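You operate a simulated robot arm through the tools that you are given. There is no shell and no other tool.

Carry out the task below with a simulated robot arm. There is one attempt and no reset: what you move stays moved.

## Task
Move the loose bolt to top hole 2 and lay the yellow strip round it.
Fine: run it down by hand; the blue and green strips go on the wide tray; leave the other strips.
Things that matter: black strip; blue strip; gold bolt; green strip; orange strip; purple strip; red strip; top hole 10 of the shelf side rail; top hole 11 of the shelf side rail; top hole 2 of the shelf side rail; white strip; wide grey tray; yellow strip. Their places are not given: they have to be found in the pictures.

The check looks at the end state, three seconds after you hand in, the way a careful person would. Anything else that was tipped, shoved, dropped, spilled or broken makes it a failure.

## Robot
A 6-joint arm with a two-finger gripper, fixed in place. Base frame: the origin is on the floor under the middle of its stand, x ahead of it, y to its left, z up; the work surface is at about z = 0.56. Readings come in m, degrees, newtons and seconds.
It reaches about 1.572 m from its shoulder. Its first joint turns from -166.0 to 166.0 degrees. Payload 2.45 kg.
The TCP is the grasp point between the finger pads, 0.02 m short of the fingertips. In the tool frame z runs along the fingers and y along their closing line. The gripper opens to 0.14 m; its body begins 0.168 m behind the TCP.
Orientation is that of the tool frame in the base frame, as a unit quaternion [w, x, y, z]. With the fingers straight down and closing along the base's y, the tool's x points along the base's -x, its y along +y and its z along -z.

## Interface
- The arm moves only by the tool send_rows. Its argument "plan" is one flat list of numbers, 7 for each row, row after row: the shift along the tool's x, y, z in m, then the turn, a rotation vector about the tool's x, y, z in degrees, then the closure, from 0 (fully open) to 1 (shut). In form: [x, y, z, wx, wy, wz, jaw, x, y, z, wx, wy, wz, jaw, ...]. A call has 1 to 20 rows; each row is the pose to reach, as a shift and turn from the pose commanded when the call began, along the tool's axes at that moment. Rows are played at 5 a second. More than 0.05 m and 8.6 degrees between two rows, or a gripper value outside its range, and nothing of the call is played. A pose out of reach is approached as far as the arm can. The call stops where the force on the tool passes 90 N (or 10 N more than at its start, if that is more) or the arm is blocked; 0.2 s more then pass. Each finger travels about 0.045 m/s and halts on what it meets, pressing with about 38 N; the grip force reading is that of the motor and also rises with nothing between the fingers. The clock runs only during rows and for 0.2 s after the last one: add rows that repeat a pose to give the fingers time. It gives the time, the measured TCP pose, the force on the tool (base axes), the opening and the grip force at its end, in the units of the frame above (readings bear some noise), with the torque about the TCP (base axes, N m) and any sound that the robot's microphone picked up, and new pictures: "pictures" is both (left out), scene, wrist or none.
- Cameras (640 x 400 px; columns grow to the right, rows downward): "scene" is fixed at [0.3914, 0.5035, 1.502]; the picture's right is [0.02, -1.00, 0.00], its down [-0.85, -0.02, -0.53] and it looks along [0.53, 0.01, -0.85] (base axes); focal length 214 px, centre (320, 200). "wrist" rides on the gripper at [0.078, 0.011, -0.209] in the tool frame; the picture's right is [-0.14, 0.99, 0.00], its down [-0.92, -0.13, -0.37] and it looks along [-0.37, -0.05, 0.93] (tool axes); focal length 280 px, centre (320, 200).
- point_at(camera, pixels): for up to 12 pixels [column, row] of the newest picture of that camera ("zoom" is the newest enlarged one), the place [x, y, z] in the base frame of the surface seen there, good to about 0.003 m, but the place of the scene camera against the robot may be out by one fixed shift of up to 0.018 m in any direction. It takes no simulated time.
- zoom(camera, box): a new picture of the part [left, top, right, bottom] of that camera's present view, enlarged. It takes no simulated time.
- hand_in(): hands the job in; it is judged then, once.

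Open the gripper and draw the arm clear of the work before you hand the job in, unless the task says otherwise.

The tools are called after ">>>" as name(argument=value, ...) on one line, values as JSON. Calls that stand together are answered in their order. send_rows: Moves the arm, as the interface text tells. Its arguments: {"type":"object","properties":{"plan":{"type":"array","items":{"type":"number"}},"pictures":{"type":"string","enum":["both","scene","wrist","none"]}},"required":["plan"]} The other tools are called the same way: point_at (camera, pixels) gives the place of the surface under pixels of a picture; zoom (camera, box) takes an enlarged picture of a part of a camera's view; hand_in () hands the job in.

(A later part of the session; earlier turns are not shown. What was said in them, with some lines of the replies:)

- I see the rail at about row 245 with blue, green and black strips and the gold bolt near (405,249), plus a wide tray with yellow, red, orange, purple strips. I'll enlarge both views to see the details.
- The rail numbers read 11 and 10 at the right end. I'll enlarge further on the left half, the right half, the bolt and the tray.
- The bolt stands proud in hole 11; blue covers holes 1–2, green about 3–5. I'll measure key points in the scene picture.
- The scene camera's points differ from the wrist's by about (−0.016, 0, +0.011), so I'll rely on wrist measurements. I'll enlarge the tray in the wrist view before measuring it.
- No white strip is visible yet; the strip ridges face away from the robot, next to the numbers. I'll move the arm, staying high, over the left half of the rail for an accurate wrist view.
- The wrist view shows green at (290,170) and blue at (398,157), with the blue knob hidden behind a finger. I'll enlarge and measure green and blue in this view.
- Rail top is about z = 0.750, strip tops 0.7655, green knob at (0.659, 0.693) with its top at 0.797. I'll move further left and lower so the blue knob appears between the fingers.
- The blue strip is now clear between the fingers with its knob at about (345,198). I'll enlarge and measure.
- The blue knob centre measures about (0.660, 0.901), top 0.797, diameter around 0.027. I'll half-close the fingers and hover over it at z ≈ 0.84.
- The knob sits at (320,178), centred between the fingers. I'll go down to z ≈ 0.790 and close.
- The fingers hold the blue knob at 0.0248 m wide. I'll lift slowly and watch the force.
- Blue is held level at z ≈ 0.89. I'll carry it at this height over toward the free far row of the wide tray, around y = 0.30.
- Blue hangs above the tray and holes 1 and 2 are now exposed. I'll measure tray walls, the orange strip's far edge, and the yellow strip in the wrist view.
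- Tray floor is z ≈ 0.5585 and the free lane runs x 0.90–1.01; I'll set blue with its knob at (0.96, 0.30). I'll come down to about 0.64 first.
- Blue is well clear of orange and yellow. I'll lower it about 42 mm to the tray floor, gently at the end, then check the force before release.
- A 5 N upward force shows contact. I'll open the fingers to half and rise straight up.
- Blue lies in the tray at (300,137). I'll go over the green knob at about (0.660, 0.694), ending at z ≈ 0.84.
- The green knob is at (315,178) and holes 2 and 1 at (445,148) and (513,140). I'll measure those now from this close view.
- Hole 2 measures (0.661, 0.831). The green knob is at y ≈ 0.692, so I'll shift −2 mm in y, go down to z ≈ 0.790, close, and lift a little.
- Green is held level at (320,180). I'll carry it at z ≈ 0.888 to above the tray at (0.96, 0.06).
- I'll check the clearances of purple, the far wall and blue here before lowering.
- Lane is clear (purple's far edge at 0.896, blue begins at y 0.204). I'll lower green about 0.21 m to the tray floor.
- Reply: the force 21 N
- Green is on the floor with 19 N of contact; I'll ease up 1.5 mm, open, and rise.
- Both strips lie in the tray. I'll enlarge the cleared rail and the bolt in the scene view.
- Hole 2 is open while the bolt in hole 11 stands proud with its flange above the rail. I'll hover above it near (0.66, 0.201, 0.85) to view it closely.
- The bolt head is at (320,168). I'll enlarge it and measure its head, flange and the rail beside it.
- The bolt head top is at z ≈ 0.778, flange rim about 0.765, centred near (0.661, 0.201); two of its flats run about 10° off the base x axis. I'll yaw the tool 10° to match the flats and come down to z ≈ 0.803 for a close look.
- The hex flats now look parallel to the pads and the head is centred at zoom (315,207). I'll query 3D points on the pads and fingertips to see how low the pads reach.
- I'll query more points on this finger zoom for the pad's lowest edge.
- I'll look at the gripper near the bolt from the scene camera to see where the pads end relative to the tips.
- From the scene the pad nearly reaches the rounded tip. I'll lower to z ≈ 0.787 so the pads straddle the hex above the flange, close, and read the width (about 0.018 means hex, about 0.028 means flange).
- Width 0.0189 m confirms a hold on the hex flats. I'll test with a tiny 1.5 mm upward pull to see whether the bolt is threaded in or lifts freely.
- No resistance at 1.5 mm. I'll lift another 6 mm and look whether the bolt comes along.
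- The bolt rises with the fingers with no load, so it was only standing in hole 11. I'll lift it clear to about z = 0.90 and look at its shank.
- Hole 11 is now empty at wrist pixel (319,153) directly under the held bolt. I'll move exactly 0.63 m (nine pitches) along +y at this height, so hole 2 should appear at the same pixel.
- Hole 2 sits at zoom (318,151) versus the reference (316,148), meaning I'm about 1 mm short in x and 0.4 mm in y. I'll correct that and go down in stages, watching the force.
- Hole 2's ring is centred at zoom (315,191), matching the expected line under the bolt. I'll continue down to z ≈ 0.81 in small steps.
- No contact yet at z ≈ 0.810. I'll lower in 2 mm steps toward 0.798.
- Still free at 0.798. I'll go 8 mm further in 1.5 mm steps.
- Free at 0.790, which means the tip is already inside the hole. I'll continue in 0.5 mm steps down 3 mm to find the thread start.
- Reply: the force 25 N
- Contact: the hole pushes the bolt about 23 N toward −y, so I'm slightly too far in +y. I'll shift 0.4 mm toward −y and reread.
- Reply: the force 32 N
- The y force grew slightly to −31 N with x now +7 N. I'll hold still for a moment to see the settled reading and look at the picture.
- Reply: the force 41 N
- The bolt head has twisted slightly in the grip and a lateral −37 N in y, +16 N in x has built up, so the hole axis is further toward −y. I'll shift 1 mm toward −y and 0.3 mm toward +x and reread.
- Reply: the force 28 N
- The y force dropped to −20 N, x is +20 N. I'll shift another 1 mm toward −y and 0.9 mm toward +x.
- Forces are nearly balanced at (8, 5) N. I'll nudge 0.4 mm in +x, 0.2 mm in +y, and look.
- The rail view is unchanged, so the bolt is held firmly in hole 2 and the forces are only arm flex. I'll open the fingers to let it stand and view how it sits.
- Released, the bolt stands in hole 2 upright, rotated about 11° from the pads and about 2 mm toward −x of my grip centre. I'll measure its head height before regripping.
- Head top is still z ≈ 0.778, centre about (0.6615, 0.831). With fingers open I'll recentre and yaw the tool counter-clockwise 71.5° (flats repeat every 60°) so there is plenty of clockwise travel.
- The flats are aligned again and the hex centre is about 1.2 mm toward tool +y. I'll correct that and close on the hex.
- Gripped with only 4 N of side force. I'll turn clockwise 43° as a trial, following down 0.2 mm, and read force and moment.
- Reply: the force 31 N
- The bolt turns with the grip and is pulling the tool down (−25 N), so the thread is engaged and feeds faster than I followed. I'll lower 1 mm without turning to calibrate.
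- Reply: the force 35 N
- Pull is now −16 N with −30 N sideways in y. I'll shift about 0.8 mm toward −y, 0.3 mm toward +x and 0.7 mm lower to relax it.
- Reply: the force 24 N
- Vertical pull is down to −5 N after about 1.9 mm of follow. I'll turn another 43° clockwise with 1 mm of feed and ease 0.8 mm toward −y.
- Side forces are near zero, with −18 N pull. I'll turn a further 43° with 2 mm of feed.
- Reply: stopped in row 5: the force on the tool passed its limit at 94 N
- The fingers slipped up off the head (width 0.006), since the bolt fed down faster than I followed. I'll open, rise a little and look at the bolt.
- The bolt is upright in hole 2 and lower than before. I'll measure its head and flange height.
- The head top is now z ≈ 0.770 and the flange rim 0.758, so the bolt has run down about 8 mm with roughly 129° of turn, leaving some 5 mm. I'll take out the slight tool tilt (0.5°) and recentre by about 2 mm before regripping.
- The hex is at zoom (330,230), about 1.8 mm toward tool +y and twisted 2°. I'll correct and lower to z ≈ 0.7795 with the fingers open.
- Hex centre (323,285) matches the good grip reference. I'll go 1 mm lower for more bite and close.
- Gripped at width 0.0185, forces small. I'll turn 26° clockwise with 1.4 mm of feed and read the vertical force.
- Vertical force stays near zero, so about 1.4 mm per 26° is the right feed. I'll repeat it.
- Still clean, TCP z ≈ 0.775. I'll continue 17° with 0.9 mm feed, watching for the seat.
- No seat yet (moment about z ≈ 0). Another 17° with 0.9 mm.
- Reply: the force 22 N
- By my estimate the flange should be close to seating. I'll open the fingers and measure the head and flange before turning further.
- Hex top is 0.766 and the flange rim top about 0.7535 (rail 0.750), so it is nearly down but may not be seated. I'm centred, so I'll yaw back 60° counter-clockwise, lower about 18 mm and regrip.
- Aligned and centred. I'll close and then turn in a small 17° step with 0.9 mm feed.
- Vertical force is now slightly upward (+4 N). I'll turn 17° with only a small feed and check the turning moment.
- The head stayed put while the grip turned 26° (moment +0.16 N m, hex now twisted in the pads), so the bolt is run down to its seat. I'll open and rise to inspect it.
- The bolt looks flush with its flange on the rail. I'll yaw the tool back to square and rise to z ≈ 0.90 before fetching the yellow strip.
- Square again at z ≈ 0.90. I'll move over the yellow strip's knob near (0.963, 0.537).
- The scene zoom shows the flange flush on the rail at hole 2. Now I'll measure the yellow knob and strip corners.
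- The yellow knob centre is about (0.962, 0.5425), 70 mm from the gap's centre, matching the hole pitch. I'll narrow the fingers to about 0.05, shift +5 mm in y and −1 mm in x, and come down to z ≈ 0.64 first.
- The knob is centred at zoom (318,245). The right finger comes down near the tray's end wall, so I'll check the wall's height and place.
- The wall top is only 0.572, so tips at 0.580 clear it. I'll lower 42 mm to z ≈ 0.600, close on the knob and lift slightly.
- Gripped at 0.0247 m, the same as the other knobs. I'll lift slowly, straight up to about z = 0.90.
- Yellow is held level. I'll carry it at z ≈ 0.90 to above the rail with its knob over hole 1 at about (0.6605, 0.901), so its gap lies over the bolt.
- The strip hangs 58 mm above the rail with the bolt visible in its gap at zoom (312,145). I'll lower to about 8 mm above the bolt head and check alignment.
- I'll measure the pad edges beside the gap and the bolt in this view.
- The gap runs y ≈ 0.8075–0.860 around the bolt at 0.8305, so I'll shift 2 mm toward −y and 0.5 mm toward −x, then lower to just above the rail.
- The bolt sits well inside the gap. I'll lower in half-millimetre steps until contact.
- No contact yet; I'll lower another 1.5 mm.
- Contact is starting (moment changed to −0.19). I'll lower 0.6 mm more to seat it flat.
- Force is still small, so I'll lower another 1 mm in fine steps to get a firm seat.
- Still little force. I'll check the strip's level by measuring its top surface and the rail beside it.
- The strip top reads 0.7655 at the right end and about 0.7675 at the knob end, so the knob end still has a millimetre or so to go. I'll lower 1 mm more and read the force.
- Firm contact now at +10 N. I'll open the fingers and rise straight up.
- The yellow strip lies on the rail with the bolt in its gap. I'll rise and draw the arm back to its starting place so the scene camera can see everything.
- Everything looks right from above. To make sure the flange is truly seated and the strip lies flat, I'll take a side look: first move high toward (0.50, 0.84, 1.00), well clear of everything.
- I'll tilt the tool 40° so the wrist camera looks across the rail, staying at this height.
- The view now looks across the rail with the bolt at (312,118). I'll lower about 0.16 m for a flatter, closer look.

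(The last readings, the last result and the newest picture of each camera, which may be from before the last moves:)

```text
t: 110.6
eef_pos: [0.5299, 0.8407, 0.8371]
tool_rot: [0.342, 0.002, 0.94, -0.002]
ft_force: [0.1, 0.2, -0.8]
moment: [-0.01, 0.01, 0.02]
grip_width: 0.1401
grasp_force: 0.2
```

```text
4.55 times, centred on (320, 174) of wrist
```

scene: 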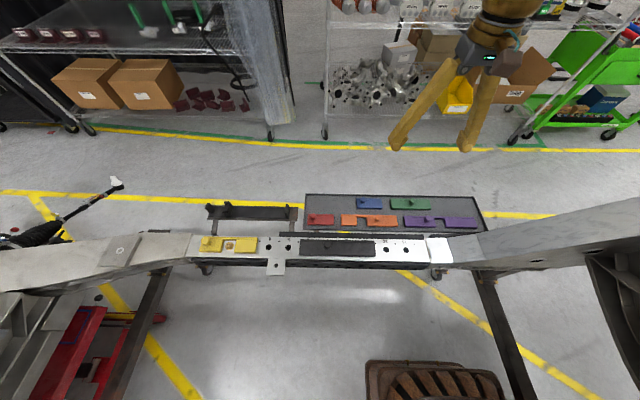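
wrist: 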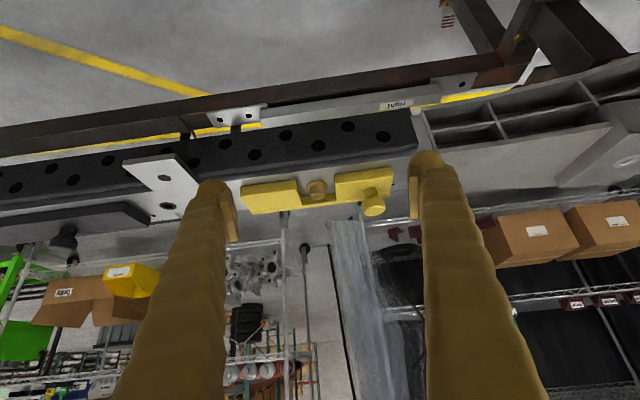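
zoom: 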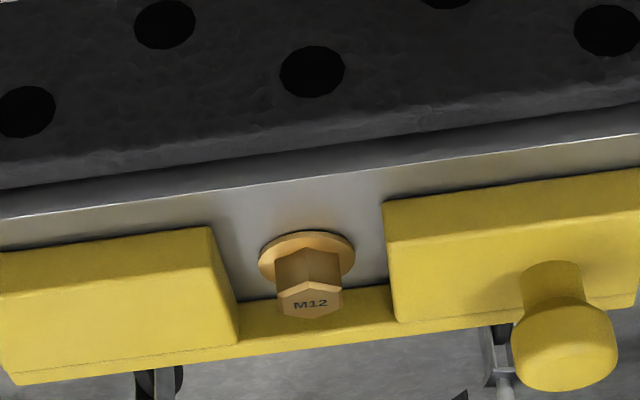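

The flange appears to sit on the rail and both yellow pads lie flat. I'll enlarge more on the flange and pad edges.

>>> zoom(camera="wrist", box=[295, 165, 345, 200])

>>> zoom(camera="wrist", box=[230, 155, 410, 225])

```text
11.43 times, centred on (320, 182) of wrist
```

zoom: 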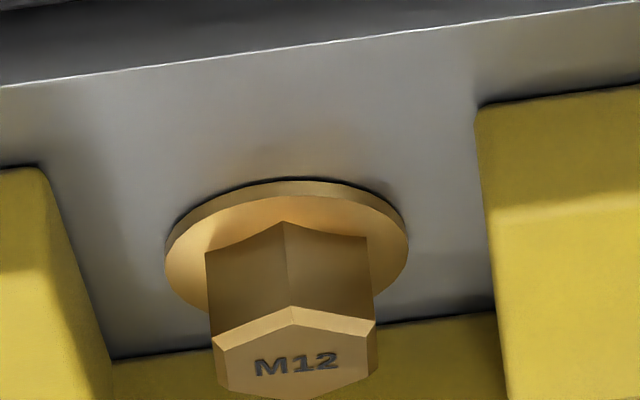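

```text
3.56 times, centred on (320, 190) of wrist
```

zoom: 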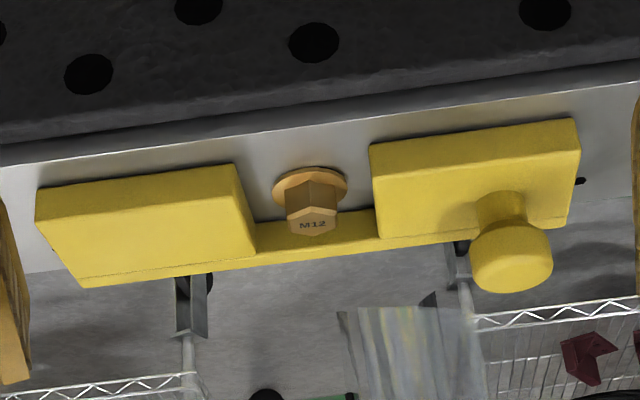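

The flange sits flush on the rail with only a contact line, and the yellow strip lies flat round the bolt. I'll back out the way I came: up, then untilt.

>>> send_rows(plan=[-0.02, 0, -0.0355, 0, 0, 0, 0, -0.04, 0, -0.071, 0, 0, 0, 0, -0.06, 0, -0.1064, 0, 0, 0, 0, -0.0799, 0, -0.1419, 0, 0, 0, 0, -0.0799, 0, -0.1419, 0, 8, 0, 0, -0.0799, 0, -0.1419, 0, 16, 0, 0, -0.0799, 0, -0.1419, 0, 24, 0, 0, -0.0799, 0, -0.1419, 0, 32, 0, 0, -0.0799, 0, -0.1419, 0, 40, 0, 0, -0.0799, 0, -0.1419, 0, 40, 0, 0], pictures="none")

```text
t: 112.8
eef_pos: [0.4995, 0.8399, 0.9995]
tool_rot: [-0.001, 0.001, 1.0, 0.0]
ft_force: [-0.1, -0.1, -0.4]
moment: [0.02, -0.03, 0.0]
grip_width: 0.1399
grasp_force: 0.0
```

Upright again at (0.50, 0.84, 1.00). I'll return to the starting place, high above the work, and take a last look.

>>> send_rows(plan=[-0.01977, -0.03965, -0.0082, 0, 0, 0, 0, -0.03955, -0.07931, -0.0164, 0, 0, 0, 0, -0.05932, -0.11896, -0.0246, 0, 0, 0, 0, -0.07909, -0.15861, -0.0328, 0, 0, 0, 0, -0.09887, -0.19827, -0.041, 0, 0, 0, 0, -0.11864, -0.23792, -0.0492, 0, 0, 0, 0, -0.13841, -0.27757, -0.0574, 0, 0, 0, 0, -0.15819, -0.31723, -0.0656, 0, 0, 0, 0, -0.17796, -0.35688, -0.0738, 0, 0, 0, 0, -0.19773, -0.39653, -0.082, 0, 0, 0, 0, -0.21751, -0.43619, -0.0902, 0, 0, 0, 0, -0.23728, -0.47584, -0.0984, 0, 0, 0, 0, -0.25705, -0.51549, -0.1066, 0, 0, 0, 0, -0.27683, -0.55515, -0.1148, 0, 0, 0, 0, -0.2966, -0.5948, -0.123, 0, 0, 0, 0, -0.2966, -0.5948, -0.123, 0, 0, 0, 0], pictures="both")

>>> zoom(camera="scene", box=[180, 180, 500, 290])

```text
t: 116.2
eef_pos: [0.7968, 0.2429, 1.1236]
tool_rot: [0.0, 0.0, 1.0, -0.001]
ft_force: [0.0, 0.3, -0.2]
moment: [-0.01, 0.0, 0.02]
grip_width: 0.1399
grasp_force: 0.1
```

scene: 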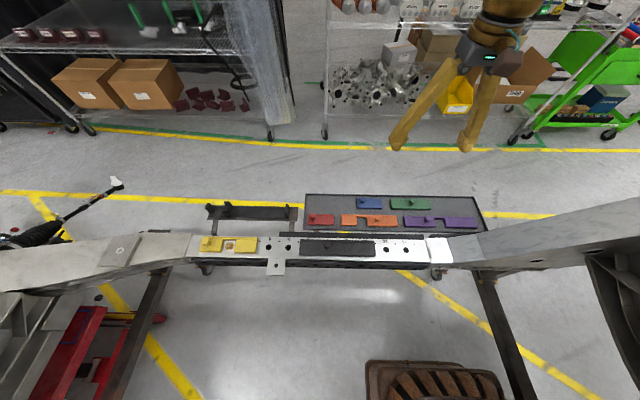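
wrist: 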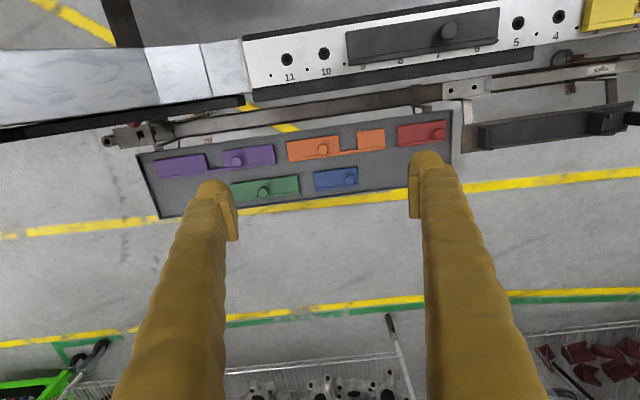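

```text
2.00 times, centred on (340, 235) of scene
```

zoom: 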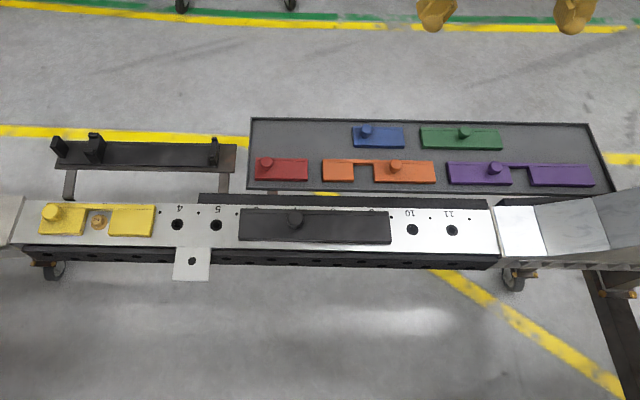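

The bolt is seated in hole 2 with the yellow strip flat round it. Blue and green are on the wide tray, and the black, red, orange and purple strips haven't moved; I never saw the white strip in any picture. The gripper is open and well clear, so I'm handing in.

>>> hand_in()

```text
The job is handed in.
```

The gold bolt is in top hole 2, turned down until its flange sat on the rail. The yellow strip lies flat round it, covering holes 1 and 3. I checked both from the side with the wrist camera before handing in.

- **Blue and green strips:** both are on the wide tray, in the free row behind the red, orange and purple ones.
- **Other strips:** red, orange, purple and black were left where they were. I never saw a white strip in any picture, so I can't say where it is.
- **Slip while turning:** the fingers slipped off the bolt head once, and the arm stopped when its force limit tripped at 94 N. I regripped, and the bolt turned down normally to a firm stop.
- **Open holes:** 4, 5, 10 and 11 on the rail are now uncovered.

The gripper is open and the arm is back at its starting position, clear of the work.
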